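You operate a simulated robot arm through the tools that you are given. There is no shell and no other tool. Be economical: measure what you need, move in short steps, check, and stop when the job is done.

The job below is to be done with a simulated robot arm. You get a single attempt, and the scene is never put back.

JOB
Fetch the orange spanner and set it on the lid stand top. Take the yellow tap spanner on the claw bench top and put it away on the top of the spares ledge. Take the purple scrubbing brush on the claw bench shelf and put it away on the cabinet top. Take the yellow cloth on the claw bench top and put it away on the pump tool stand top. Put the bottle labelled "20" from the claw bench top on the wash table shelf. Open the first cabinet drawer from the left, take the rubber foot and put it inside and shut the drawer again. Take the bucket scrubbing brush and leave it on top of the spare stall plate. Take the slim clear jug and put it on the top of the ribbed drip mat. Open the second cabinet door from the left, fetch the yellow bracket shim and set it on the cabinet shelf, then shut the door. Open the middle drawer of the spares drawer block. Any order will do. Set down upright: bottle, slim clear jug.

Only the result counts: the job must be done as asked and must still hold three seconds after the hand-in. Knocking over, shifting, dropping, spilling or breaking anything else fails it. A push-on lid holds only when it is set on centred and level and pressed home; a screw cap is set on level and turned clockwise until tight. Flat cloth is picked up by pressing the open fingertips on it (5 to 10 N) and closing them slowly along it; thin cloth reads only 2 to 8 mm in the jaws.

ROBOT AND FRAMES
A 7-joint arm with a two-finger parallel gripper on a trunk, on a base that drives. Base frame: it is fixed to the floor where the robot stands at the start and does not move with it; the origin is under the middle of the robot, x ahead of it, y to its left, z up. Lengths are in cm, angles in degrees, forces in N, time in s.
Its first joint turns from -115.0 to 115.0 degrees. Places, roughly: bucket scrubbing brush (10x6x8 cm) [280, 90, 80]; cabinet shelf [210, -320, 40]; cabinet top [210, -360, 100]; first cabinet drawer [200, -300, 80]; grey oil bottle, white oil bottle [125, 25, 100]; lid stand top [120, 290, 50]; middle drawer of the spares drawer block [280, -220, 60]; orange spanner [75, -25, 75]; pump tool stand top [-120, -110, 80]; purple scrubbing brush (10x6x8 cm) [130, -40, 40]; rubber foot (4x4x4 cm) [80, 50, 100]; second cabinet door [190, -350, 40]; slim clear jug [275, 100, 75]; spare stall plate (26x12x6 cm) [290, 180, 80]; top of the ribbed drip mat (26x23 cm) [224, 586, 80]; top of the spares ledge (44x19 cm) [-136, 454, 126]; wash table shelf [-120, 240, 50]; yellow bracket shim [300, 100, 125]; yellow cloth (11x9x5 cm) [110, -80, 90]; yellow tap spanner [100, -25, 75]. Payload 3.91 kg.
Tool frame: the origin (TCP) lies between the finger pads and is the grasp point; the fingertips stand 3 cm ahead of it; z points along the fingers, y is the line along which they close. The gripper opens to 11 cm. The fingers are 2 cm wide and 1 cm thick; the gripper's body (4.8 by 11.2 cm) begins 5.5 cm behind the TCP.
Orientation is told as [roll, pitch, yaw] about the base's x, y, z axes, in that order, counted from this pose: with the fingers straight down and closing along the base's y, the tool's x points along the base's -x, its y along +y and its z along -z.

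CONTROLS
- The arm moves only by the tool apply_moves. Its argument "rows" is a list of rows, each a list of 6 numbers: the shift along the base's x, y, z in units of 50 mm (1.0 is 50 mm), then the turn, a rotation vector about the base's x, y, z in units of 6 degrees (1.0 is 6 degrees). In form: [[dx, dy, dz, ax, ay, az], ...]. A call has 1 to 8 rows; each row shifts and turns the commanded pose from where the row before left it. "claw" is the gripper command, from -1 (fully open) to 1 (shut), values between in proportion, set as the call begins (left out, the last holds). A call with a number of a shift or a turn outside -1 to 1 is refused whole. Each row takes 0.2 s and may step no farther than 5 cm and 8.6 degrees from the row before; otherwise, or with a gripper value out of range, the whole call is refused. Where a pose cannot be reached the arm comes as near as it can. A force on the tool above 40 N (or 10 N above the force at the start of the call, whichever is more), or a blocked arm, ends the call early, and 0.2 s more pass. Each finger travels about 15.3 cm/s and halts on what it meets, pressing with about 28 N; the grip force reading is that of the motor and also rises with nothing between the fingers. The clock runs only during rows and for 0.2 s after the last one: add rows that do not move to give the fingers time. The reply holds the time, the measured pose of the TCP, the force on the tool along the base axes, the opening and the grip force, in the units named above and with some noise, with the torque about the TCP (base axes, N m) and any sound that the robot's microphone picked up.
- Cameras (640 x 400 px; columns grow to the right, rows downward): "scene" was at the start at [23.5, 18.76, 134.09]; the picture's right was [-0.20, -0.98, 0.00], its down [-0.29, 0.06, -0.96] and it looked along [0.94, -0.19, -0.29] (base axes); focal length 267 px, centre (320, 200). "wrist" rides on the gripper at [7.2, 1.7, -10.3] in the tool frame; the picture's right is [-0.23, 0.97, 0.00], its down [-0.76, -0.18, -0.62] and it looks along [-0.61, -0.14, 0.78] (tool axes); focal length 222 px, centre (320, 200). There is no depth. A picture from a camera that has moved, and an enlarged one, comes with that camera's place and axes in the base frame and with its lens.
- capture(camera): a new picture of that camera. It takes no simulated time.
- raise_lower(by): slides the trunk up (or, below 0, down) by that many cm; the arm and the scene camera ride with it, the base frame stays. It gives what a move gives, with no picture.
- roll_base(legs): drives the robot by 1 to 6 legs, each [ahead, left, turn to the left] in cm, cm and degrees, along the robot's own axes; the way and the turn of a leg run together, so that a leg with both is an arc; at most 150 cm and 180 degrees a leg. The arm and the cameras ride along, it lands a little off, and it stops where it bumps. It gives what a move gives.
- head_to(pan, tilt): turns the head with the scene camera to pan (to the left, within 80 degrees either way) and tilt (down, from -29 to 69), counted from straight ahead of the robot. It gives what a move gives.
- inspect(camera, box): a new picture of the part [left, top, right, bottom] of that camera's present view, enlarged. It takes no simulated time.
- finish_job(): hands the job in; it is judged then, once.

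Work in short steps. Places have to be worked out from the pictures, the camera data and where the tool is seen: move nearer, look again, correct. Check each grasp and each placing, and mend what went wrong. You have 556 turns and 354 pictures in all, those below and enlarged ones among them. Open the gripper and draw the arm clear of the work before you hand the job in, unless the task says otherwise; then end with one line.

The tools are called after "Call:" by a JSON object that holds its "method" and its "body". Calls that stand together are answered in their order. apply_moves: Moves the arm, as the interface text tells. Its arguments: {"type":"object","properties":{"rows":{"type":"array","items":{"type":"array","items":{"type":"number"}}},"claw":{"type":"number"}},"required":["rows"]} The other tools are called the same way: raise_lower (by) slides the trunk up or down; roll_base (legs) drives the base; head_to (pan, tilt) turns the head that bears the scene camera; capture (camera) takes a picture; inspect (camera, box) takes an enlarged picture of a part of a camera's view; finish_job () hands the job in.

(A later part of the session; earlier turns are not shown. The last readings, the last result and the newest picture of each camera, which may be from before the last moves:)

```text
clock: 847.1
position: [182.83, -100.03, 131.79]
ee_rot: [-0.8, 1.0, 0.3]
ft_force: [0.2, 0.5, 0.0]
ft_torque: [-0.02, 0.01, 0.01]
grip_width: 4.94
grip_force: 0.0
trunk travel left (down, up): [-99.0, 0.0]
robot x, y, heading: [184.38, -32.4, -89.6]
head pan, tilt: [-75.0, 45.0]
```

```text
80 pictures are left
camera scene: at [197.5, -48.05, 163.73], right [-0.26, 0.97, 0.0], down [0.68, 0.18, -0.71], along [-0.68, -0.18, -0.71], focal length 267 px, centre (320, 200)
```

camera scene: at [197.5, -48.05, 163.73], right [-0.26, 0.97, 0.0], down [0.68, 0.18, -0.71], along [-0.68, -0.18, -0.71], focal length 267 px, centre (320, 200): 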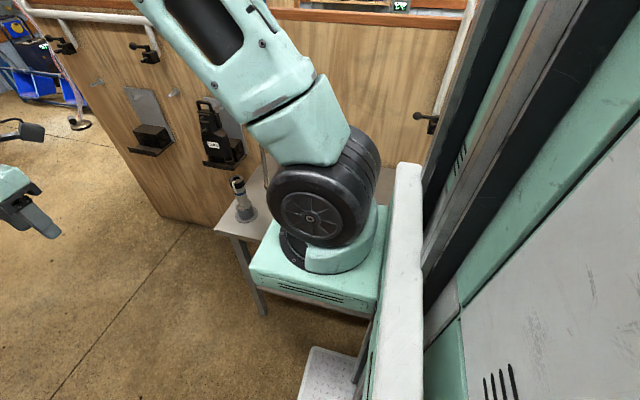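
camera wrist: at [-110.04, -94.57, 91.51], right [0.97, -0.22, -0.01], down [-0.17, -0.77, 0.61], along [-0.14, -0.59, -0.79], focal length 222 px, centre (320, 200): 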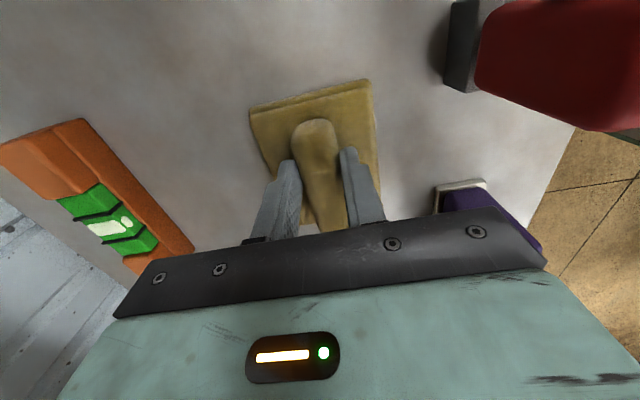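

The arm's shoulder sits ahead of the base centre, so facing the bench with a vertical tool should reach. Turn to face the bench.

Call:
{"method": "roll_base", "body": {"legs": [[0, 14, 0], [0, 0, -90], [8, 0, 0]]}}

Call:
{"method": "head_to", "body": {"pan": 0, "tilt": 40}}

Call:
{"method": "capture", "body": {"camera": "scene"}}

Call:
{"method": "capture", "body": {"camera": "wrist"}}

```text
clock: 853.0
position: [122.84, -28.83, 131.86]
ee_rot: [-0.8, 1.0, -90.6]
ft_force: [0.1, -0.5, -0.4]
ft_torque: [-0.01, -0.01, -0.03]
grip_width: 4.94
grip_force: 0.0
trunk travel left (down, up): [-99.0, 0.0]
robot x, y, heading: [191.23, -31.75, 179.5]
head pan, tilt: [-75.0, 45.0]
```

```text
clock: 854.4
position: [122.94, -28.93, 131.88]
ee_rot: [-0.8, 1.0, -90.6]
ft_force: [-0.1, 0.2, 0.2]
ft_torque: [0.03, 0.01, -0.02]
grip_width: 4.96
grip_force: 0.0
trunk travel left (down, up): [-99.0, 0.0]
robot x, y, heading: [190.98, -31.86, 179.3]
head pan, tilt: [0.0, 40.0]
```

```text
79 pictures are left
camera scene: at [168.07, -51.82, 164.45], right [0.01, 1.0, 0.0], down [0.64, -0.01, -0.77], along [-0.77, 0.01, -0.64], focal length 267 px, centre (320, 200)
```

scene: 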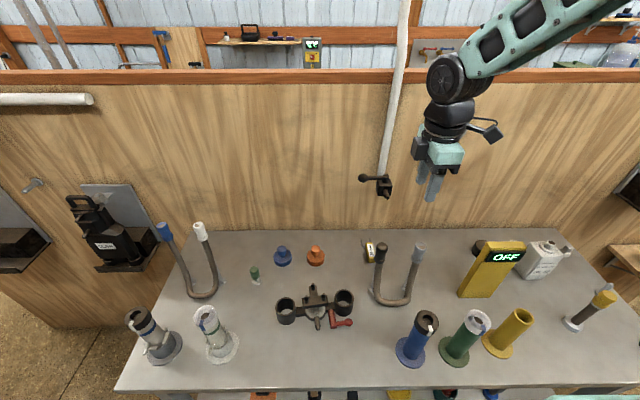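

```text
78 pictures are left
camera wrist: at [124.88, -21.8, 142.22], right [0.97, -0.24, -0.02], down [-0.18, -0.77, 0.61], along [-0.16, -0.59, -0.79], focal length 222 px, centre (320, 200)
```

wrist: 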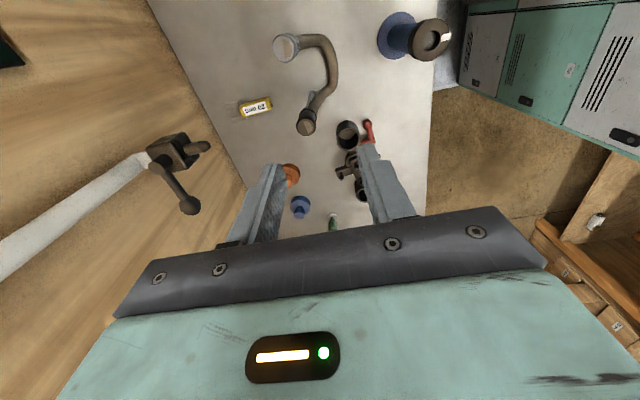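

A valve hangs right above the spanner (≈(99,-30.5,111)), so I'll come in at ~22° tilt. Check the spanner's orientation.

Call:
{"method": "inspect", "body": {"camera": "scene", "box": [330, 160, 450, 310]}}

Call:
{"method": "inspect", "body": {"camera": "wrist", "box": [180, 20, 380, 145]}}

```text
2.67 times, centred on (390, 235) of scene
camera zoom: at [168.07, -51.82, 164.45], right [0.01, 1.0, 0.0], down [0.64, -0.01, -0.77], along [-0.77, 0.01, -0.64], focal length 712 px, centre (133, 107)
```

zoom: 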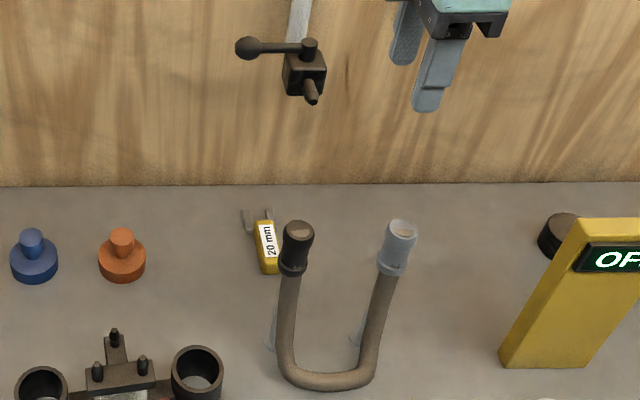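

```text
3.20 times, centred on (280, 82) of wrist
camera zoom: at [124.88, -21.8, 142.22], right [0.97, -0.24, -0.02], down [-0.18, -0.77, 0.61], along [-0.16, -0.59, -0.79], focal length 711 px, centre (448, 576)
```

zoom: 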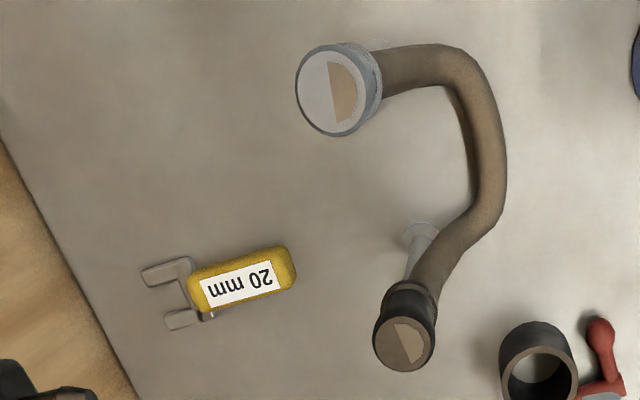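

The spanner's body lies along x (centre ≈(104.8,-32.9)), so closing along y suits. Unroll the tool 90° and tilt 22°.

Call:
{"method": "apply_moves", "body": {"rows": [[0, -0.1, 0, 0, 0, -1], [0, -0.1, 0, 0, 0, -1], [0, -0.1, 0, 0, 0, -1], [0, -0.1, 0, 0, 0, -1], [0, -0.1, 0, 0, 0, -1], [0, -0.1, 0, 0, 0, -1], [0, -0.1, 0, 0, 0, -1], [0, -0.1, 0, 0, 0, -1]]}}

Call:
{"method": "apply_moves", "body": {"rows": [[0, 0, 0, 0, 0, -1], [0, 0, 0, 0, 0, -1], [0, 0, 0, 0, 0, -1], [0, 0, 0, 0, 0, -1], [0, 0, 0, 0, 0, -1], [0, 0, 0, 0, 0, -1], [0, 0, 0, 0, 0, -1]], "claw": -0.1}}

Call:
{"method": "apply_moves", "body": {"rows": [[-0.3, 0, -0.5, 0, 1, 0], [-0.3, 0, -0.5, 0, 1, 0], [-0.3, 0, -0.5, 0, 1, 0], [-0.1, 0, -0.5, 0, 0.67, 0]]}}

Call:
{"method": "capture", "body": {"camera": "wrist"}}

Call:
{"method": "capture", "body": {"camera": "scene"}}

```text
clock: 856.2
position: [122.78, -32.83, 131.71]
ee_rot: [-0.8, 0.9, -138.8]
ft_force: [-0.7, 0.0, -0.4]
ft_torque: [0.0, -0.01, 0.0]
grip_width: 4.96
grip_force: 0.1
trunk travel left (down, up): [-99.0, 0.0]
robot x, y, heading: [190.71, -31.7, 179.2]
head pan, tilt: [0.0, 40.0]
```

```text
clock: 857.8
position: [122.88, -32.83, 131.87]
ee_rot: [-0.8, 1.1, 179.3]
ft_force: [0.0, 0.2, -0.6]
ft_torque: [0.03, 0.0, -0.01]
grip_width: 6.07
grip_force: 0.0
trunk travel left (down, up): [-99.0, 0.0]
robot x, y, heading: [190.67, -31.71, 179.3]
head pan, tilt: [0.0, 40.0]
```

```text
clock: 858.8
position: [117.65, -32.7, 121.78]
ee_rot: [-0.6, -21.1, 179.5]
ft_force: [0.3, 0.1, 1.3]
ft_torque: [-0.02, 0.0, -0.04]
grip_width: 6.06
grip_force: 0.1
trunk travel left (down, up): [-99.0, 0.0]
robot x, y, heading: [191.13, -32.07, 179.2]
head pan, tilt: [0.0, 40.0]
```

```text
75 pictures are left
camera wrist: at [128.31, -34.7, 128.79], right [-0.23, -0.97, 0.07], down [-0.48, 0.18, 0.86], along [-0.85, 0.16, -0.51], focal length 222 px, centre (320, 200)
```

wrist: 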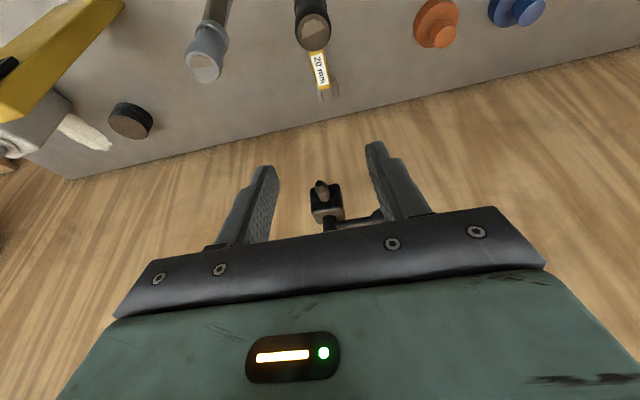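

```text
74 pictures are left
camera scene: at [168.08, -51.8, 164.46], right [0.01, 1.0, 0.0], down [0.64, -0.01, -0.77], along [-0.77, 0.01, -0.64], focal length 267 px, centre (320, 200)
```

scene: 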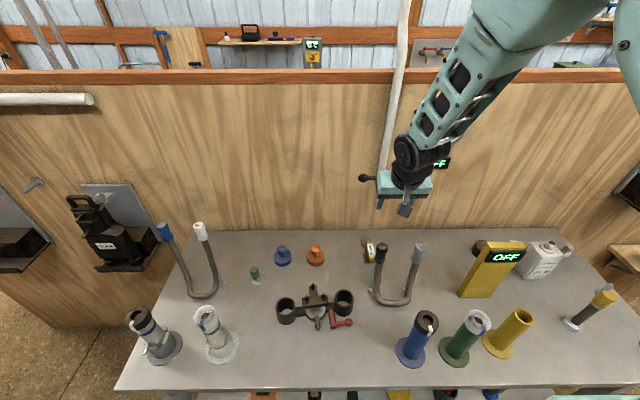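

The wrist camera would hit the black upright in this orientation, so I try flipping the tool 180° about its axis (camera on the wall side, below the valve).

Call:
{"method": "apply_moves", "body": {"rows": [[0.2, 0, 0, 0.36, 0, 0.933], [0.2, 0, 0, 0.36, 0, 0.933], [0, 0, 0, 0.36, 0, 0.933], [0, 0, 0, 0.36, 0, 0.933], [0, 0, 0, 0.36, 0, 0.933], [0, 0, 0, 0.36, 0, 0.933], [0, 0, 0, 0.36, 0, 0.933], [0, 0, 0, 0.36, 0, 0.933]]}}

Call:
{"method": "apply_moves", "body": {"rows": [[0, 0, 0, 0.36, 0, 0.933], [0, 0, 0, 0.36, 0, 0.933], [0, 0, 0, 0.36, 0, 0.933], [0, 0, 0, 0.36, 0, 0.933], [0, 0, 0, 0.36, 0, 0.933], [0, 0, 0, 0.36, 0, 0.933], [0, 0, 0, 0.36, 0, 0.933], [0, 0, 0, 0.36, 0, 0.933]]}}

Call:
{"method": "apply_moves", "body": {"rows": [[0, 0, 0, 0.36, 0, 0.933], [0, 0, 0, 0.36, 0, 0.933], [0, 0, 0, 0.36, 0, 0.933], [0, 0, 0, 0.36, 0, 0.933], [0, 0, 0, 0.36, 0, 0.933], [0, 0, 0, 0.36, 0, 0.933], [0, 0, 0, 0.36, 0, 0.933], [0, 0, 0, 0.36, 0, 0.933]]}}

Call:
{"method": "apply_moves", "body": {"rows": [[0, 0, 0, 0.36, 0, 0.933], [0, 0, 0, 0.36, 0, 0.933], [0, 0, 0, 0.36, 0, 0.933], [0, 0, 0, 0.36, 0, 0.933], [0, 0, 0, 0.36, 0, 0.933], [0, 0, 0, 0.36, 0, 0.933]]}}

```text
clock: 860.6
position: [120.01, -32.88, 121.75]
ee_rot: [-16.7, -14.0, -130.6]
ft_force: [-0.5, -1.0, 0.5]
ft_torque: [0.0, -0.02, -0.01]
grip_width: 6.04
grip_force: 0.1
trunk travel left (down, up): [-99.0, 0.0]
robot x, y, heading: [191.02, -31.88, 179.1]
head pan, tilt: [0.0, 40.0]
```

```text
clock: 862.4
position: [119.93, -32.86, 121.72]
ee_rot: [-21.8, 2.1, -84.8]
ft_force: [0.2, 0.5, 0.2]
ft_torque: [0.03, 0.0, -0.01]
grip_width: 6.03
grip_force: 0.0
trunk travel left (down, up): [-99.0, 0.0]
robot x, y, heading: [191.09, -31.53, 179.2]
head pan, tilt: [0.0, 40.0]
```

```text
clock: 864.2
position: [119.85, -32.82, 121.88]
ee_rot: [-13.6, 17.0, -38.3]
ft_force: [0.0, -0.5, 1.1]
ft_torque: [0.01, 0.01, -0.01]
grip_width: 6.03
grip_force: 0.1
trunk travel left (down, up): [-99.0, 0.0]
robot x, y, heading: [190.68, -31.81, 179.3]
head pan, tilt: [0.0, 40.0]
```

```text
clock: 865.6
position: [119.95, -32.82, 121.74]
ee_rot: [-1.0, 21.2, -0.4]
ft_force: [-0.4, 0.1, -0.3]
ft_torque: [0.01, 0.0, -0.03]
grip_width: 6.05
grip_force: 0.1
trunk travel left (down, up): [-99.0, 0.0]
robot x, y, heading: [190.87, -31.43, 179.0]
head pan, tilt: [0.0, 40.0]
```

Flip succeeded. Check the wrist view.

Call:
{"method": "capture", "body": {"camera": "wrist"}}

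Call:
{"method": "capture", "body": {"camera": "scene"}}

```text
73 pictures are left
camera wrist: at [116.94, -30.96, 134.03], right [0.21, 0.97, -0.1], down [0.94, -0.17, 0.31], along [0.28, -0.16, -0.95], focal length 222 px, centre (320, 200)
```

wrist: 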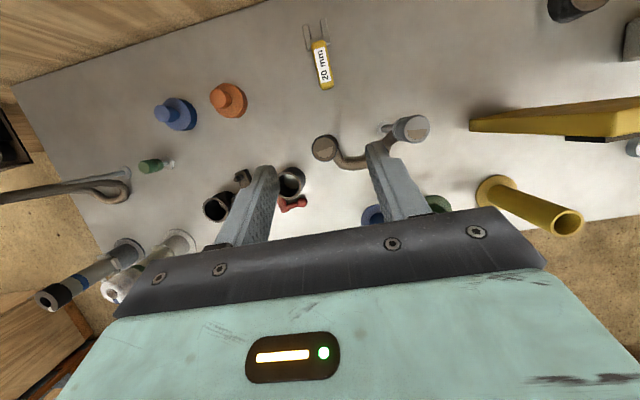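

```text
72 pictures are left
camera scene: at [168.07, -51.82, 164.45], right [0.01, 1.0, 0.0], down [0.64, -0.01, -0.77], along [-0.77, 0.01, -0.64], focal length 267 px, centre (320, 200)
```

scene: 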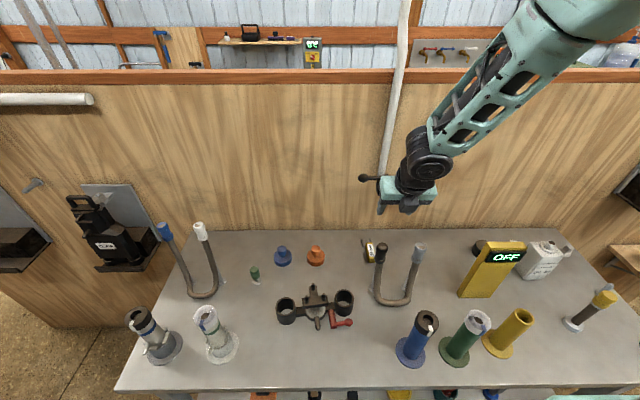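

Reduce tilt to 17° to thread between the valve nozzle and the upright, and descend along the axis in stages.

Call:
{"method": "apply_moves", "body": {"rows": [[-0.4, 0, 0, 0, -0.7, 0], [-0.33, -0.04, 0, 0, 0, 0]]}}

Call:
{"method": "apply_moves", "body": {"rows": [[-0.27, 0, -0.89, 0, 0, 0], [-0.27, 0, -0.89, 0, 0, 0], [-0.27, 0, -0.89, 0, 0, 0], [-0.27, 0, -0.89, 0, 0, 0]]}}

Call:
{"method": "capture", "body": {"camera": "wrist"}}

Call:
{"method": "inspect", "body": {"camera": "scene", "box": [320, 150, 520, 300]}}

```text
clock: 866.2
position: [116.13, -33.04, 121.75]
ee_rot: [-1.1, 16.9, -0.5]
ft_force: [0.7, 0.7, -0.2]
ft_torque: [-0.01, 0.01, -0.01]
grip_width: 6.03
grip_force: 0.1
trunk travel left (down, up): [-99.0, 0.0]
robot x, y, heading: [190.74, -31.71, 179.1]
head pan, tilt: [0.0, 40.0]
```

```text
clock: 867.2
position: [111.21, -33.03, 103.88]
ee_rot: [-1.0, 17.0, -0.6]
ft_force: [-0.7, -0.8, 0.6]
ft_torque: [-0.02, 0.03, 0.0]
grip_width: 6.05
grip_force: 0.0
trunk travel left (down, up): [-99.0, 0.0]
robot x, y, heading: [191.04, -31.34, 179.4]
head pan, tilt: [0.0, 40.0]
```

```text
71 pictures are left
camera wrist: at [107.29, -31.21, 115.77], right [0.22, 0.97, -0.08], down [0.91, -0.18, 0.38], along [0.35, -0.16, -0.92], focal length 222 px, centre (320, 200)
```

wrist: 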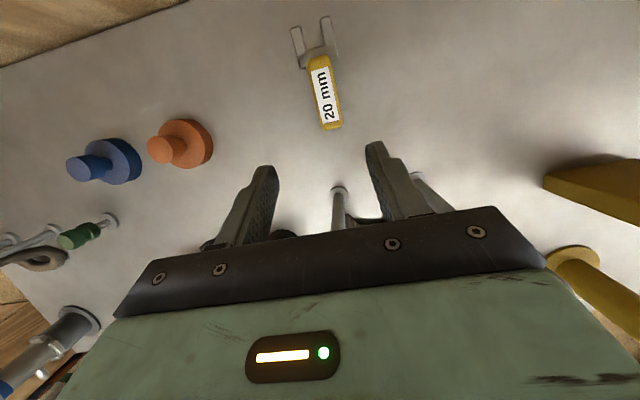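

```text
2.67 times, centred on (420, 225) of scene
camera zoom: at [168.11, -51.81, 164.47], right [0.01, 1.0, 0.0], down [0.64, -0.01, -0.77], along [-0.77, 0.01, -0.64], focal length 712 px, centre (53, 133)
```

zoom: 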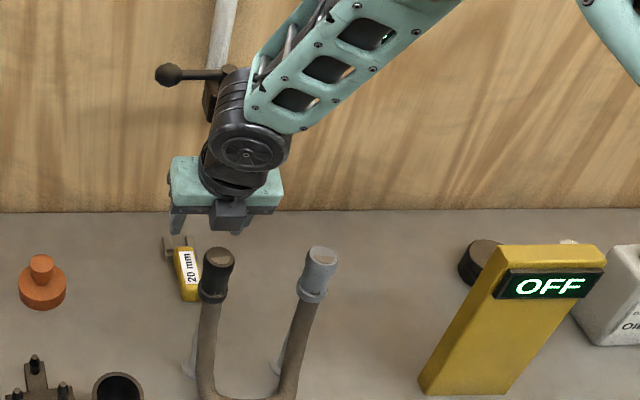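

The camera is beside the valve nozzle; shift 1.8 cm away from the wall, descend past it, then angle in.

Call:
{"method": "apply_moves", "body": {"rows": [[0.36, 0, 0, 0, 0, 0], [0, -0.02, -0.7, 0, 0, 0], [0, 0, -0.7, 0, 0, 0]]}}

Call:
{"method": "capture", "body": {"camera": "wrist"}}

Call:
{"method": "inspect", "body": {"camera": "scene", "box": [320, 150, 520, 300]}}

```text
clock: 867.8
position: [112.28, -33.01, 101.86]
ee_rot: [-0.9, 17.8, -0.5]
ft_force: [-0.6, 3.0, 15.5]
ft_torque: [-0.09, -0.95, 0.13]
grip_width: 6.05
grip_force: 0.0
trunk travel left (down, up): [-99.0, 0.0]
robot x, y, heading: [190.61, -31.89, 179.0]
head pan, tilt: [0.0, 40.0]
stopped in row 3: the force on the tool passed its limit (the readings are from after the stop); the commanded pose is now the measured one
```

```text
69 pictures are left
camera wrist: at [108.63, -31.09, 113.9], right [0.22, 0.97, -0.08], down [0.91, -0.18, 0.36], along [0.34, -0.16, -0.93], focal length 222 px, centre (320, 200)
```

wrist: 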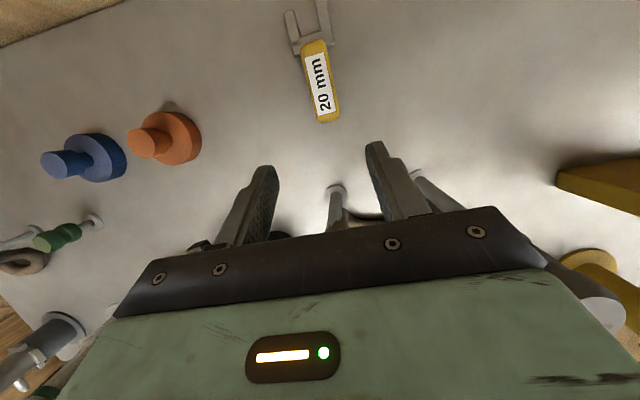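

```text
2.67 times, centred on (420, 225) of scene
camera zoom: at [168.12, -51.8, 164.5], right [0.01, 1.0, 0.0], down [0.64, -0.01, -0.77], along [-0.77, 0.01, -0.64], focal length 712 px, centre (53, 133)
```

zoom: 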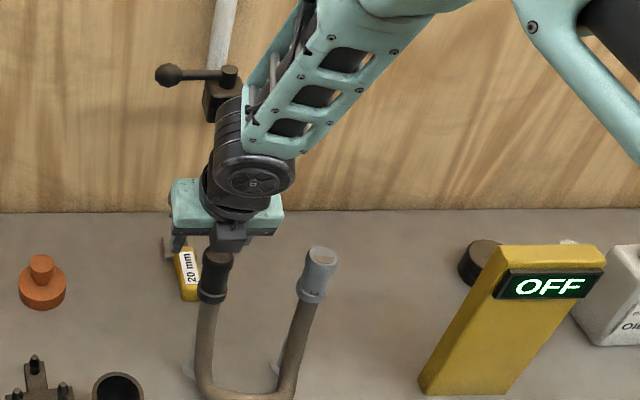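

The palm touched the top of the black upright (z≈105). Back up, and re-plan: lean the tool to the −y side (15°) with only 8° forward tilt, descending left of the upright.

Call:
{"method": "apply_moves", "body": {"rows": [[0, 0, 0.8, 0, 0, 0], [0.1, 0, 0.9, 0, 0, 0], [0.1, 0, 0.9, 0, 0, 0], [0.1, 0, 0.9, 0, 0, 0], [0, 0, 0.5, 0, 0, 0]]}}

Call:
{"method": "apply_moves", "body": {"rows": [[0, -0.7, 0, 1, -0.75, 0], [0, -0.7, 0, 1, -0.75, 0], [0, -0.7, 0, 0.5, 0, 0], [0, -0.7, 0, 0, 0, 0]]}}

Call:
{"method": "capture", "body": {"camera": "wrist"}}

Call:
{"method": "capture", "body": {"camera": "scene"}}

```text
clock: 869.0
position: [113.79, -32.95, 121.77]
ee_rot: [-0.9, 17.6, -0.5]
ft_force: [-0.9, -0.3, 0.2]
ft_torque: [-0.02, 0.0, -0.02]
grip_width: 6.03
grip_force: 0.1
trunk travel left (down, up): [-99.0, 0.0]
robot x, y, heading: [190.69, -31.55, 179.0]
head pan, tilt: [0.0, 40.0]
```

```text
clock: 870.0
position: [113.92, -47.0, 121.52]
ee_rot: [14.5, 8.3, 2.6]
ft_force: [0.3, 0.7, 0.8]
ft_torque: [-0.01, 0.0, 0.01]
grip_width: 6.04
grip_force: 0.1
trunk travel left (down, up): [-99.0, 0.0]
robot x, y, heading: [190.65, -31.67, 179.0]
head pan, tilt: [0.0, 40.0]
```

```text
67 pictures are left
camera wrist: at [108.4, -48.21, 132.86], right [0.22, 0.95, 0.21], down [0.85, -0.29, 0.45], along [0.48, 0.08, -0.87], focal length 222 px, centre (320, 200)
```

wrist: 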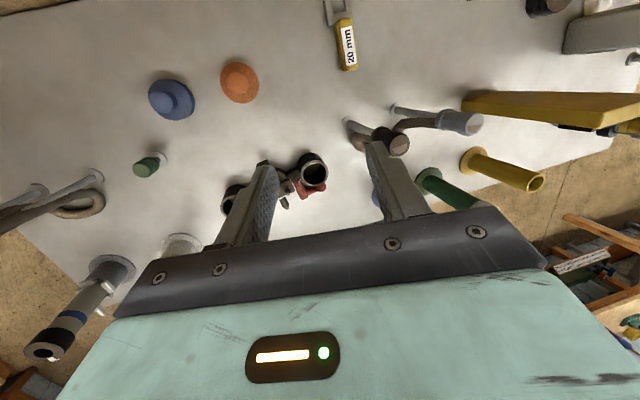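

```text
66 pictures are left
camera scene: at [168.06, -51.78, 164.46], right [0.01, 1.0, 0.0], down [0.64, -0.01, -0.77], along [-0.77, 0.01, -0.64], focal length 267 px, centre (320, 200)
```

scene: 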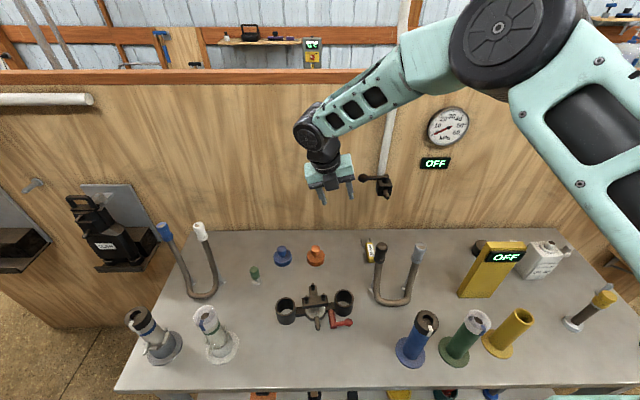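

Clear of everything. Descend to just left of the spanner.

Call:
{"method": "apply_moves", "body": {"rows": [[-0.11, 0.2, -0.81, 0, 0, 0], [-0.11, 0.2, -0.81, 0, 0, 0], [-0.11, 0.2, -0.81, 0, 0, 0], [-0.11, 0.2, -0.81, 0, 0, 0], [-0.11, 0.2, -0.81, 0, 0, 0], [-0.11, 0.2, -0.81, 0, 0, 0]]}}

Call:
{"method": "capture", "body": {"camera": "wrist"}}

Call:
{"method": "inspect", "body": {"camera": "scene", "box": [280, 150, 480, 300]}}

```text
clock: 871.4
position: [110.42, -40.99, 97.36]
ee_rot: [14.4, 8.3, 2.7]
ft_force: [0.2, 0.2, 0.1]
ft_torque: [-0.04, 0.04, 0.05]
grip_width: 6.06
grip_force: 0.1
trunk travel left (down, up): [-99.0, 0.0]
robot x, y, heading: [190.47, -31.66, 179.1]
head pan, tilt: [0.0, 40.0]
```

```text
65 pictures are left
camera wrist: at [104.94, -42.17, 108.7], right [0.22, 0.95, 0.21], down [0.85, -0.29, 0.44], along [0.48, 0.08, -0.87], focal length 222 px, centre (320, 200)
```

wrist: 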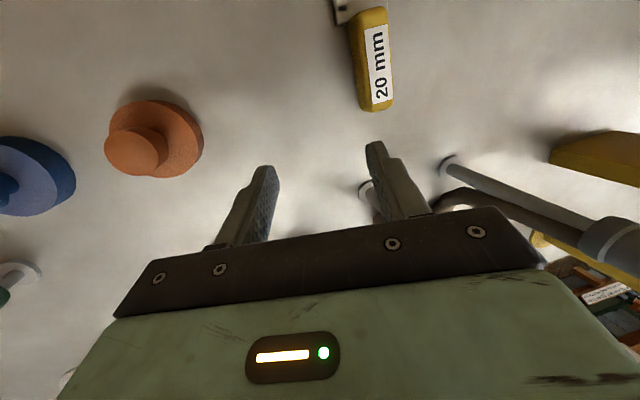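

```text
2.67 times, centred on (380, 225) of scene
camera zoom: at [168.09, -51.83, 164.46], right [0.01, 1.0, 0.0], down [0.64, -0.01, -0.77], along [-0.77, 0.01, -0.64], focal length 712 px, centre (160, 133)
```

zoom: 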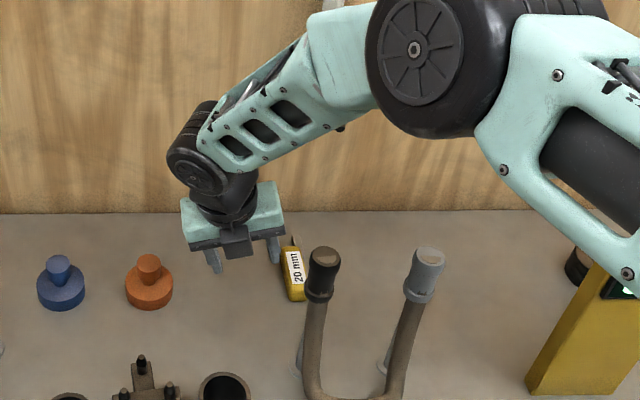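

Spanner ≈(104.8,-31.6). Move to the pre-grasp on the tool axis.

Call:
{"method": "apply_moves", "body": {"rows": [[-0.2, 0.2, -0.5, 0, 0, 0], [-0.3, 0.6, -0.25, 0, 0, 0], [-0.26, 0.56, -0.2, 0, 0, 0]]}}

Call:
{"method": "capture", "body": {"camera": "wrist"}}

```text
clock: 872.2
position: [106.84, -34.28, 92.37]
ee_rot: [14.3, 8.2, 2.7]
ft_force: [0.2, 0.0, -0.5]
ft_torque: [0.04, 0.01, 0.0]
grip_width: 6.07
grip_force: 0.1
trunk travel left (down, up): [-99.0, 0.0]
robot x, y, heading: [190.91, -31.49, 179.2]
head pan, tilt: [0.0, 40.0]
```

```text
63 pictures are left
camera wrist: at [101.25, -35.53, 103.7], right [0.21, 0.95, 0.21], down [0.85, -0.29, 0.45], along [0.48, 0.08, -0.87], focal length 222 px, centre (320, 200)
```

wrist: 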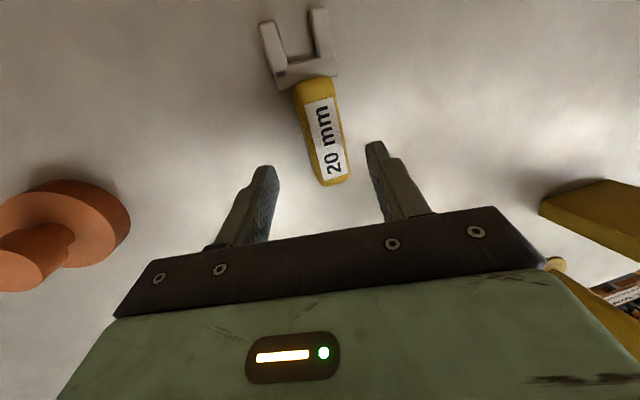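

Call:
{"method": "apply_moves", "body": {"rows": [[-0.1, 0.15, -0.65, 0, 0, 0], [-0.1, 0.14, -0.55, 0, 0, 0]]}}

Call:
{"method": "capture", "body": {"camera": "wrist"}}

```text
clock: 872.7
position: [106.21, -33.5, 88.89]
ee_rot: [14.1, 8.1, 2.6]
ft_force: [7.6, -0.3, 11.5]
ft_torque: [-0.38, -0.41, 0.29]
grip_width: 5.92
grip_force: 0.1
trunk travel left (down, up): [-99.0, 0.0]
robot x, y, heading: [191.3, -32.04, 179.1]
head pan, tilt: [0.0, 40.0]
stopped in row 2: the force on the tool passed its limit (the readings are from after the stop); the commanded pose is now the measured one
```

```text
62 pictures are left
camera wrist: at [100.58, -34.69, 100.3], right [0.22, 0.95, 0.2], down [0.85, -0.29, 0.45], along [0.49, 0.08, -0.87], focal length 222 px, centre (320, 200)
```

wrist: 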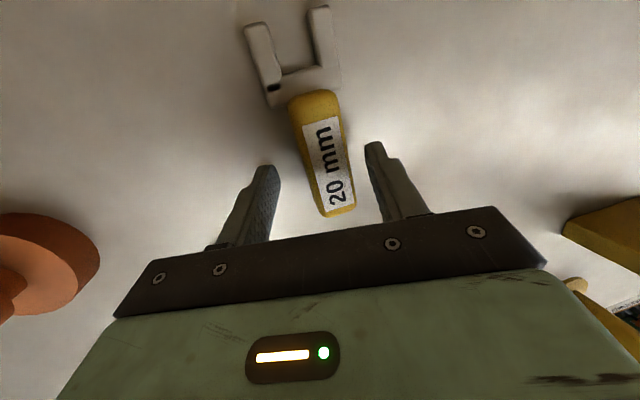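

The lower fingertip touches the bench (bench z≈84.3). Narrow the opening first, lower a touch more, then close.

Call:
{"method": "apply_moves", "body": {"rows": [[0, 0, 0.1, 0, 0, 0], [0, 0, 0, 0, 0, 0]], "claw": 0.27}}

Call:
{"method": "apply_moves", "body": {"rows": [[-0.02, 0.1, -0.12, 0, 0, 0], [0, 0.02, -0.1, 0, 0, 0]]}}

Call:
{"method": "capture", "body": {"camera": "wrist"}}

```text
clock: 873.3
position: [106.06, -33.38, 89.36]
ee_rot: [14.2, 8.1, 2.7]
ft_force: [-0.1, 0.6, 0.6]
ft_torque: [0.02, 0.02, 0.02]
grip_width: 4.02
grip_force: 0.3
trunk travel left (down, up): [-99.0, 0.0]
robot x, y, heading: [190.69, -32.05, 179.6]
head pan, tilt: [0.0, 40.0]
```

```text
clock: 873.9
position: [105.87, -32.97, 88.77]
ee_rot: [14.0, 8.4, 2.6]
ft_force: [11.0, -5.4, 32.2]
ft_torque: [-0.96, -0.6, 0.26]
grip_width: 3.92
grip_force: 0.0
trunk travel left (down, up): [-99.0, 0.0]
robot x, y, heading: [190.94, -31.33, 179.3]
head pan, tilt: [0.0, 40.0]
```

```text
61 pictures are left
camera wrist: at [100.37, -34.26, 100.06], right [0.22, 0.96, 0.2], down [0.85, -0.29, 0.44], along [0.48, 0.07, -0.87], focal length 222 px, centre (320, 200)
```

wrist: 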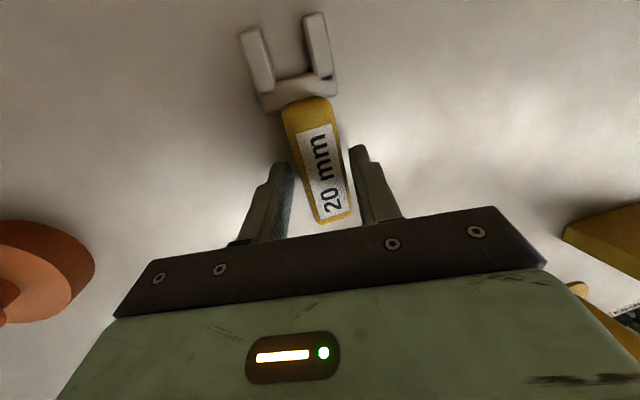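

Body sits between the fingers. Close.

Call:
{"method": "apply_moves", "body": {"rows": [[0, 0, 0.03, 0, 0, 0], [0, 0, 0, 0, 0, 0], [0, 0, 0, 0, 0, 0]], "claw": 1}}

Call:
{"method": "capture", "body": {"camera": "wrist"}}

```text
clock: 874.7
position: [105.88, -33.3, 88.71]
ee_rot: [14.1, 8.4, 2.5]
ft_force: [0.5, -25.5, 30.8]
ft_torque: [-1.5, 0.05, -0.03]
grip_width: 3.28
grip_force: 28.2
trunk travel left (down, up): [-99.0, 0.0]
robot x, y, heading: [191.23, -31.8, 179.3]
head pan, tilt: [0.0, 40.0]
```

```text
60 pictures are left
camera wrist: at [100.36, -34.3, 100.01], right [0.22, 0.96, 0.2], down [0.85, -0.29, 0.44], along [0.48, 0.08, -0.87], focal length 222 px, centre (320, 200)
```

wrist: 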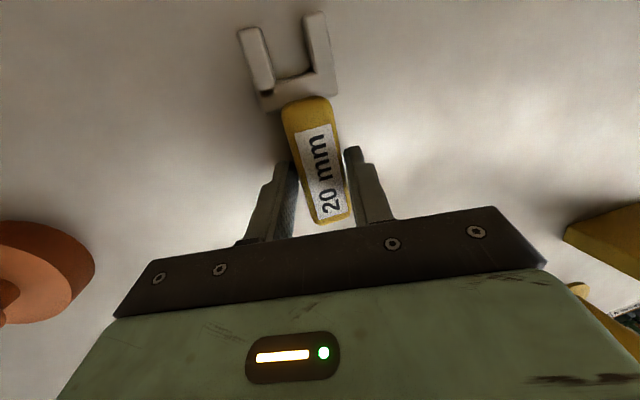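

Gripped (3.3 cm). Lift slightly along the tool axis and check.

Call:
{"method": "apply_moves", "body": {"rows": [[0.04, -0.08, 0.3, 0, 0, 0], [0.04, -0.08, 0.3, 0, 0, 0]]}}

Call:
{"method": "capture", "body": {"camera": "wrist"}}

```text
clock: 875.3
position: [106.48, -33.44, 91.02]
ee_rot: [14.3, 7.9, 2.6]
ft_force: [0.8, -0.2, -2.3]
ft_torque: [-0.03, -0.06, 0.0]
grip_width: 2.75
grip_force: 28.1
trunk travel left (down, up): [-99.0, 0.0]
robot x, y, heading: [191.03, -31.55, 179.2]
head pan, tilt: [0.0, 40.0]
```

```text
59 pictures are left
camera wrist: at [100.8, -34.67, 102.44], right [0.22, 0.95, 0.21], down [0.85, -0.29, 0.45], along [0.49, 0.08, -0.87], focal length 222 px, centre (320, 200)
```

wrist: 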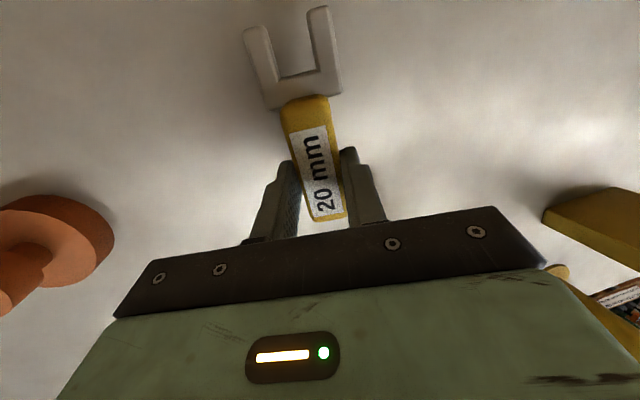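

Held securely. Retrace the path out.

Call:
{"method": "apply_moves", "body": {"rows": [[0.3, -0.7, 0.2, 0, 0, 0], [0.4, -0.8, 0.4, 0, 0, 0], [0.2, -0.3, 0.8, 0, 0, 0], [0.1, -0.2, 0.81, 0, 0, 0], [0.1, -0.2, 0.81, 0, 0, 0], [0.1, -0.2, 0.81, 0, 0, 0], [0.1, -0.2, 0.81, 0, 0, 0], [0.1, -0.1, 0.81, 0, 0, 0]]}}

Call:
{"method": "roll_base", "body": {"legs": [[-14, 0, 0]]}}

Call:
{"method": "capture", "body": {"camera": "scene"}}

```text
clock: 877.1
position: [113.49, -47.03, 118.41]
ee_rot: [14.1, 8.0, 2.6]
ft_force: [-0.6, -0.7, -2.2]
ft_torque: [0.0, -0.06, 0.0]
grip_width: 2.71
grip_force: 28.0
trunk travel left (down, up): [-99.0, 0.0]
robot x, y, heading: [190.87, -31.52, 179.2]
head pan, tilt: [0.0, 40.0]
```

```text
clock: 878.5
position: [127.38, -47.58, 118.43]
ee_rot: [14.2, 8.1, 2.7]
ft_force: [0.1, 0.4, -1.3]
ft_torque: [0.03, -0.03, 0.05]
grip_width: 2.74
grip_force: 28.0
trunk travel left (down, up): [-99.0, 0.0]
robot x, y, heading: [205.05, -31.86, 179.4]
head pan, tilt: [0.0, 40.0]
```

```text
58 pictures are left
camera scene: at [182.05, -52.07, 164.44], right [0.01, 1.0, 0.0], down [0.64, -0.01, -0.77], along [-0.77, 0.01, -0.64], focal length 267 px, centre (320, 200)
```

scene: 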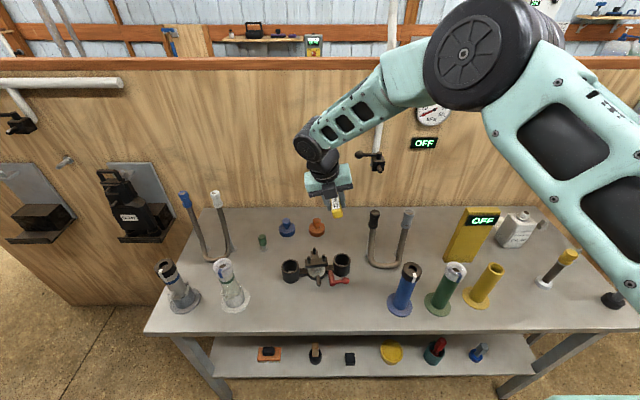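

Spanner is out cleanly. Retract the arm somewhat and drive toward the spares ledge via the gap.

Call:
{"method": "apply_moves", "body": {"rows": [[0.8, 0.3, 0.4, 0, 0, 0], [0.8, 0.3, 0.4, 0, 0, 0], [0.8, 0.3, 0.4, 0, 0, 0], [0.8, 0.3, 0.4, 0, 0, 0], [0.8, 0.3, 0.2, 0, 0, 0]]}}

Call:
{"method": "roll_base", "body": {"legs": [[0, -140, 0], [0, -62, 0], [150, 0, 0], [68, 0, 0]]}}

Call:
{"method": "head_to", "body": {"pan": -50, "tilt": 15}}

Call:
{"method": "capture", "body": {"camera": "scene"}}

```text
clock: 879.7
position: [147.18, -40.01, 127.49]
ee_rot: [14.2, 8.0, 2.6]
ft_force: [-0.2, 0.5, -1.4]
ft_torque: [-0.03, -0.06, 0.03]
grip_width: 2.74
grip_force: 28.2
trunk travel left (down, up): [-99.0, 0.0]
robot x, y, heading: [205.22, -31.66, 179.5]
head pan, tilt: [0.0, 40.0]
```

```text
clock: 900.2
position: [-69.8, 166.29, 127.53]
ee_rot: [14.2, 8.1, 2.6]
ft_force: [0.3, 0.0, -2.4]
ft_torque: [-0.01, -0.04, 0.02]
grip_width: 2.74
grip_force: 27.9
trunk travel left (down, up): [-99.0, 0.0]
robot x, y, heading: [-12.25, 174.64, 178.9]
head pan, tilt: [0.0, 40.0]
```

```text
clock: 901.4
position: [-69.88, 166.29, 127.55]
ee_rot: [14.2, 8.1, 2.6]
ft_force: [0.2, 0.1, -2.2]
ft_torque: [-0.01, -0.05, 0.03]
grip_width: 2.75
grip_force: 28.2
trunk travel left (down, up): [-99.0, 0.0]
robot x, y, heading: [-12.06, 174.49, 179.1]
head pan, tilt: [-50.0, 15.0]
```

```text
57 pictures are left
camera scene: at [-32.31, 161.27, 168.4], right [0.77, 0.63, 0.0], down [0.16, -0.2, -0.97], along [-0.61, 0.75, -0.26], focal length 267 px, centre (320, 200)
```

scene: 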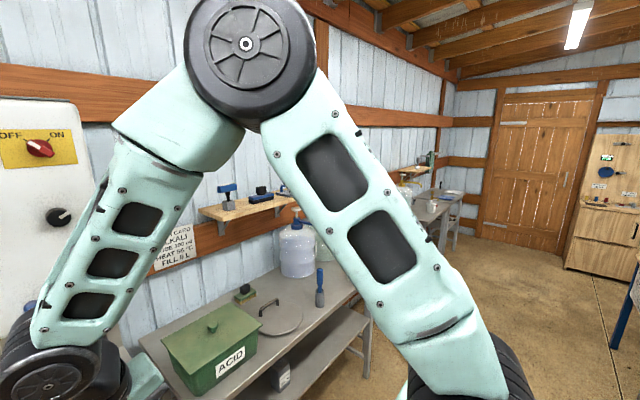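

The second ledge (≈(-136,458,125)) is the spares ledge. Strafe there.

Call:
{"method": "roll_base", "body": {"legs": [[6, 0, 0], [0, -150, 1], [0, -130, 0]]}}

Call:
{"method": "head_to", "body": {"pan": 0, "tilt": 25}}

Call:
{"method": "capture", "body": {"camera": "scene"}}

```text
clock: 915.5
position: [-73.36, 446.38, 127.41]
ee_rot: [14.2, 8.1, 2.8]
ft_force: [-0.8, 0.4, -2.2]
ft_torque: [0.01, -0.05, -0.04]
grip_width: 2.76
grip_force: 27.6
trunk travel left (down, up): [-99.0, 0.0]
robot x, y, heading: [-15.47, 455.35, 179.5]
head pan, tilt: [-50.0, 15.0]
```

```text
clock: 916.7
position: [-73.34, 446.49, 127.55]
ee_rot: [14.3, 8.1, 2.8]
ft_force: [-0.6, -0.7, -1.5]
ft_torque: [0.01, -0.05, -0.01]
grip_width: 2.79
grip_force: 28.0
trunk travel left (down, up): [-99.0, 0.0]
robot x, y, heading: [-15.8, 454.58, 179.2]
head pan, tilt: [0.0, 25.0]
```

```text
56 pictures are left
camera scene: at [-39.2, 434.52, 166.79], right [0.01, 1.0, 0.0], down [0.42, 0.0, -0.91], along [-0.91, 0.01, -0.42], focal length 267 px, centre (320, 200)
```

scene: 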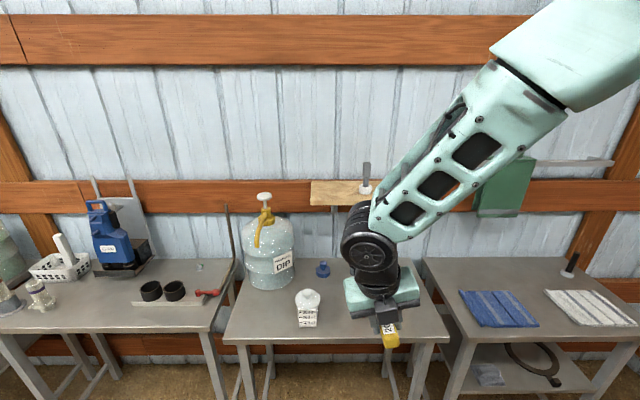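

Call:
{"method": "roll_base", "body": {"legs": [[0, -32, 0]]}}

Call:
{"method": "capture", "body": {"camera": "scene"}}

Call:
{"method": "inspect", "body": {"camera": "scene", "box": [180, 130, 420, 280]}}

```text
clock: 918.9
position: [-73.24, 478.5, 127.54]
ee_rot: [14.1, 8.1, 3.0]
ft_force: [0.2, 0.0, -1.2]
ft_torque: [0.0, -0.03, 0.02]
grip_width: 2.74
grip_force: 28.6
trunk travel left (down, up): [-99.0, 0.0]
robot x, y, heading: [-15.74, 486.96, 179.8]
head pan, tilt: [0.0, 25.0]
```

```text
55 pictures are left
camera scene: at [-38.85, 466.6, 166.78], right [0.01, 1.0, 0.0], down [0.42, 0.0, -0.91], along [-0.91, 0.01, -0.42], focal length 267 px, centre (320, 200)
```

scene: 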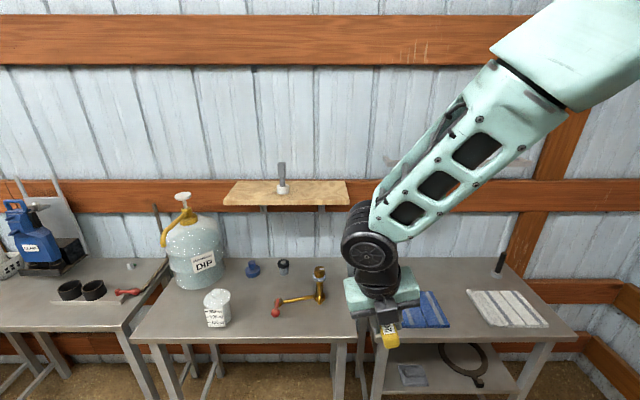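

```text
2.67 times, centred on (300, 205) of scene
camera zoom: at [-38.85, 466.6, 166.78], right [0.01, 1.0, 0.0], down [0.42, 0.0, -0.91], along [-0.91, 0.01, -0.42], focal length 712 px, centre (373, 187)
```

zoom: 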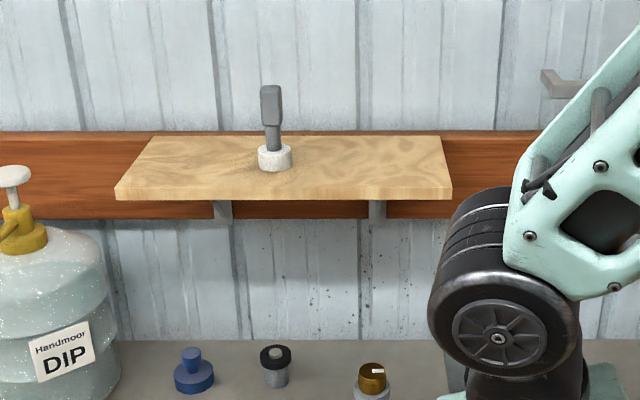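

Ledge: x −143…−123.5, y 434–478, z≈127; a grey pin at (−134,453). I'll set the spanner at about (−131,466). Raise, align, and approach.

Call:
{"method": "apply_moves", "body": {"rows": [[0, 0, 0.8, 0, 0, 0], [0, 0, 0.8, 0, 0, 0], [0, 0, 0.8, 0, 0, 0]]}}

Call:
{"method": "roll_base", "body": {"legs": [[33, 12, 0]]}}

Call:
{"method": "capture", "body": {"camera": "scene"}}

```text
clock: 919.7
position: [-72.97, 478.46, 139.55]
ee_rot: [14.1, 8.1, 3.0]
ft_force: [-1.0, -0.8, -1.8]
ft_torque: [0.03, -0.04, -0.06]
grip_width: 2.75
grip_force: 27.7
trunk travel left (down, up): [-99.0, 0.0]
robot x, y, heading: [-15.63, 487.06, 179.6]
head pan, tilt: [0.0, 25.0]
```

```text
clock: 921.9
position: [-105.69, 467.01, 139.53]
ee_rot: [14.2, 8.2, 2.9]
ft_force: [-0.3, -0.7, -1.7]
ft_torque: [-0.02, -0.02, -0.01]
grip_width: 2.72
grip_force: 28.0
trunk travel left (down, up): [-99.0, 0.0]
robot x, y, heading: [-48.42, 475.24, 179.4]
head pan, tilt: [0.0, 25.0]
```

```text
53 pictures are left
camera scene: at [-71.59, 455.04, 166.79], right [0.01, 1.0, 0.0], down [0.42, 0.0, -0.91], along [-0.91, 0.01, -0.42], focal length 267 px, centre (320, 200)
```

scene: 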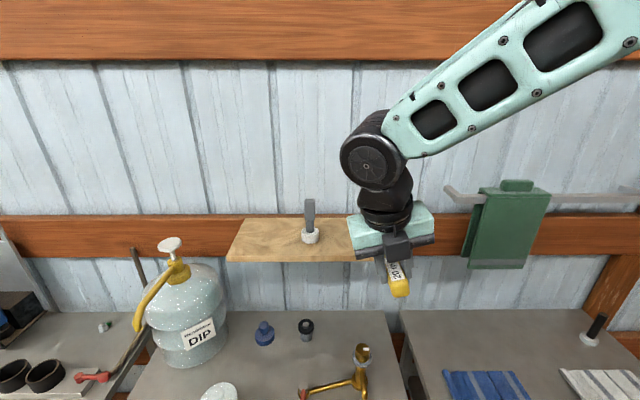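

Extend over the ledge.

Call:
{"method": "apply_moves", "body": {"rows": [[-0.85, 0, 0, 0, 0, 0], [-0.85, 0, 0, 0, 0, 0], [-0.85, 0, 0, 0, 0, 0], [-0.85, 0, 0, 0, 0, 0], [-0.85, 0, 0, 0, 0, 0], [-0.75, 0, 0, 0, 0, 0]]}}

Call:
{"method": "capture", "body": {"camera": "scene"}}

Call:
{"method": "capture", "body": {"camera": "wrist"}}

```text
clock: 923.3
position: [-130.6, 466.94, 138.98]
ee_rot: [14.2, 8.2, 2.9]
ft_force: [-0.3, 0.2, -1.7]
ft_torque: [0.01, -0.02, 0.02]
grip_width: 2.74
grip_force: 28.3
trunk travel left (down, up): [-99.0, 0.0]
robot x, y, heading: [-48.01, 475.3, 179.5]
head pan, tilt: [0.0, 25.0]
```

```text
52 pictures are left
camera scene: at [-71.59, 455.05, 166.79], right [0.01, 1.0, 0.0], down [0.42, 0.0, -0.91], along [-0.91, 0.01, -0.42], focal length 267 px, centre (320, 200)
```

scene: 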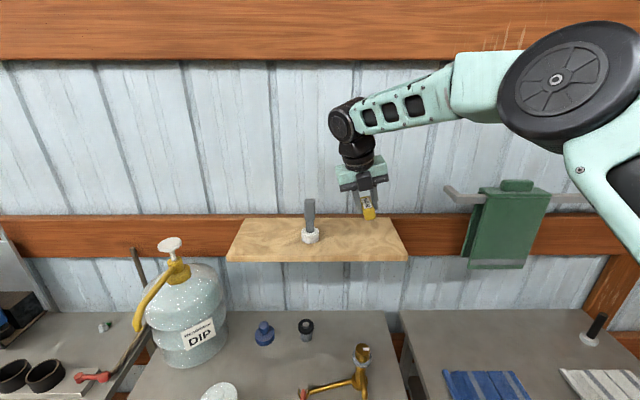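

```text
51 pictures are left
camera wrist: at [-136.14, 465.63, 150.44], right [0.21, 0.96, 0.2], down [0.85, -0.28, 0.45], along [0.49, 0.08, -0.87], focal length 222 px, centre (320, 200)
```

wrist: 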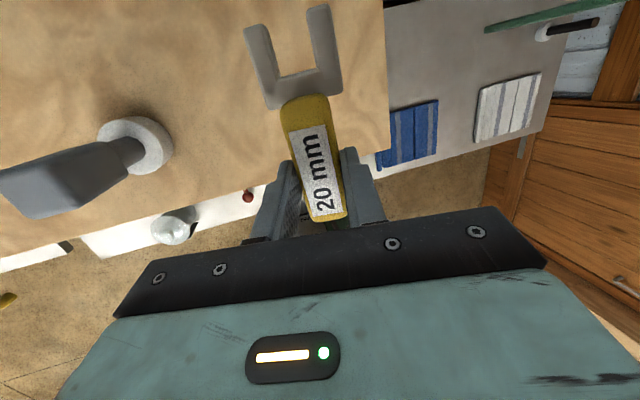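

Ledge front edge is x≈−127; move 4 cm deeper, then lower.

Call:
{"method": "apply_moves", "body": {"rows": [[-0.4, -0.3, 0, 0, 0, 0], [-0.4, -0.2, 0, 0, 0, 0], [0, 0, -0.6, 0, 0, 0]]}}

Call:
{"method": "apply_moves", "body": {"rows": [[0, 0, -0.2, 0, 0, 0], [0, 0, -0.2, 0, 0, 0]]}}

Call:
{"method": "apply_moves", "body": {"rows": [[0, 0, -0.15, 0, 0, 0]]}}

Call:
{"method": "capture", "body": {"camera": "scene"}}

```text
clock: 924.1
position: [-134.84, 464.44, 136.31]
ee_rot: [14.3, 8.0, 2.9]
ft_force: [-0.3, 0.3, -1.5]
ft_torque: [0.01, -0.01, -0.01]
grip_width: 2.72
grip_force: 28.1
trunk travel left (down, up): [-99.0, 0.0]
robot x, y, heading: [-48.17, 475.34, 179.3]
head pan, tilt: [0.0, 25.0]
```

```text
clock: 924.7
position: [-134.74, 464.55, 134.59]
ee_rot: [14.2, 8.0, 2.8]
ft_force: [0.5, -1.1, -1.1]
ft_torque: [-0.03, -0.03, 0.01]
grip_width: 2.78
grip_force: 28.2
trunk travel left (down, up): [-99.0, 0.0]
robot x, y, heading: [-48.17, 475.18, 179.4]
head pan, tilt: [0.0, 25.0]
```

```text
clock: 925.1
position: [-134.71, 464.38, 133.8]
ee_rot: [14.2, 8.1, 2.8]
ft_force: [-0.7, -0.2, -2.0]
ft_torque: [0.0, 0.0, -0.01]
grip_width: 2.77
grip_force: 28.2
trunk travel left (down, up): [-99.0, 0.0]
robot x, y, heading: [-48.0, 475.48, 179.4]
head pan, tilt: [0.0, 25.0]
```

```text
50 pictures are left
camera scene: at [-71.61, 455.03, 166.78], right [0.01, 1.0, 0.0], down [0.42, 0.0, -0.91], along [-0.91, 0.01, -0.42], focal length 267 px, centre (320, 200)
```

scene: 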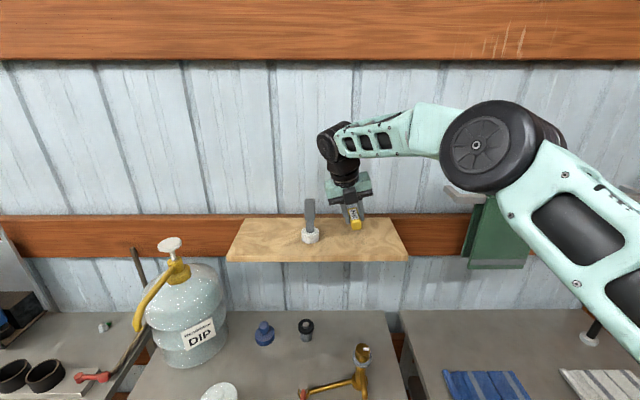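

Call:
{"method": "apply_moves", "body": {"rows": [[0, 0, -0.15, 0, 0, 0], [0, 0, -0.15, 0, 0, 0]]}}

Call:
{"method": "apply_moves", "body": {"rows": [[0, 0, -0.12, 0, 0, 0]]}}

Call:
{"method": "apply_moves", "body": {"rows": [[0, 0, -0.12, 0, 0, 0]]}}

```text
clock: 925.7
position: [-134.79, 464.45, 132.04]
ee_rot: [14.2, 8.2, 2.8]
ft_force: [0.7, 0.5, -0.9]
ft_torque: [0.0, -0.04, 0.0]
grip_width: 2.74
grip_force: 28.1
trunk travel left (down, up): [-99.0, 0.0]
robot x, y, heading: [-48.01, 475.41, 179.5]
head pan, tilt: [0.0, 25.0]
```

```text
clock: 926.1
position: [-134.68, 464.51, 131.5]
ee_rot: [14.3, 8.1, 2.8]
ft_force: [0.1, 0.3, -1.4]
ft_torque: [-0.02, -0.02, 0.0]
grip_width: 2.74
grip_force: 28.1
trunk travel left (down, up): [-99.0, 0.0]
robot x, y, heading: [-48.35, 475.2, 179.1]
head pan, tilt: [0.0, 25.0]
```

```text
clock: 926.5
position: [-134.66, 464.47, 130.89]
ee_rot: [14.2, 8.1, 2.8]
ft_force: [0.5, 0.4, -1.1]
ft_torque: [-0.04, -0.03, -0.01]
grip_width: 2.77
grip_force: 28.2
trunk travel left (down, up): [-99.0, 0.0]
robot x, y, heading: [-48.37, 475.17, 179.4]
head pan, tilt: [0.0, 25.0]
```

Call:
{"method": "apply_moves", "body": {"rows": [[0, 0, -0.12, 0, 0, 0], [0, 0, -0.12, 0, 0, 0]]}}

Call:
{"method": "apply_moves", "body": {"rows": [[0, 0, -0.12, 0, 0, 0], [0, 0, -0.12, 0, 0, 0]]}}

Call:
{"method": "inspect", "body": {"camera": "scene", "box": [280, 180, 420, 280]}}

```text
clock: 927.1
position: [-134.67, 464.48, 130.13]
ee_rot: [14.1, 8.5, 2.7]
ft_force: [2.1, 0.9, 18.9]
ft_torque: [-0.29, 0.83, 0.03]
grip_width: 2.73
grip_force: 27.7
trunk travel left (down, up): [-99.0, 0.0]
robot x, y, heading: [-48.37, 475.11, 179.3]
head pan, tilt: [0.0, 25.0]
```

```text
clock: 927.5
position: [-134.91, 464.61, 130.15]
ee_rot: [14.0, 8.9, 2.7]
ft_force: [1.2, 0.2, 12.5]
ft_torque: [-0.09, -0.52, 0.0]
grip_width: 2.76
grip_force: 27.5
trunk travel left (down, up): [-99.0, 0.0]
robot x, y, heading: [-48.17, 475.34, 179.4]
head pan, tilt: [0.0, 25.0]
stopped in row 2: the force on the tool passed its limit (the readings are from after the stop); the commanded pose is now the measured one
```

```text
4.00 times, centred on (350, 230) of scene
camera zoom: at [-71.49, 455.06, 166.78], right [0.01, 1.0, 0.0], down [0.42, 0.0, -0.91], along [-0.91, 0.01, -0.42], focal length 1068 px, centre (200, 80)
```

zoom: 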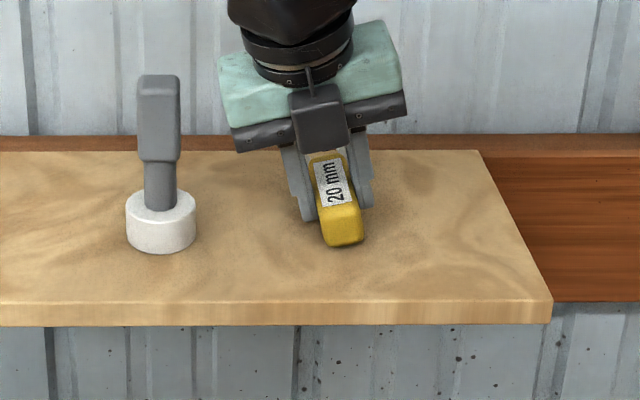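

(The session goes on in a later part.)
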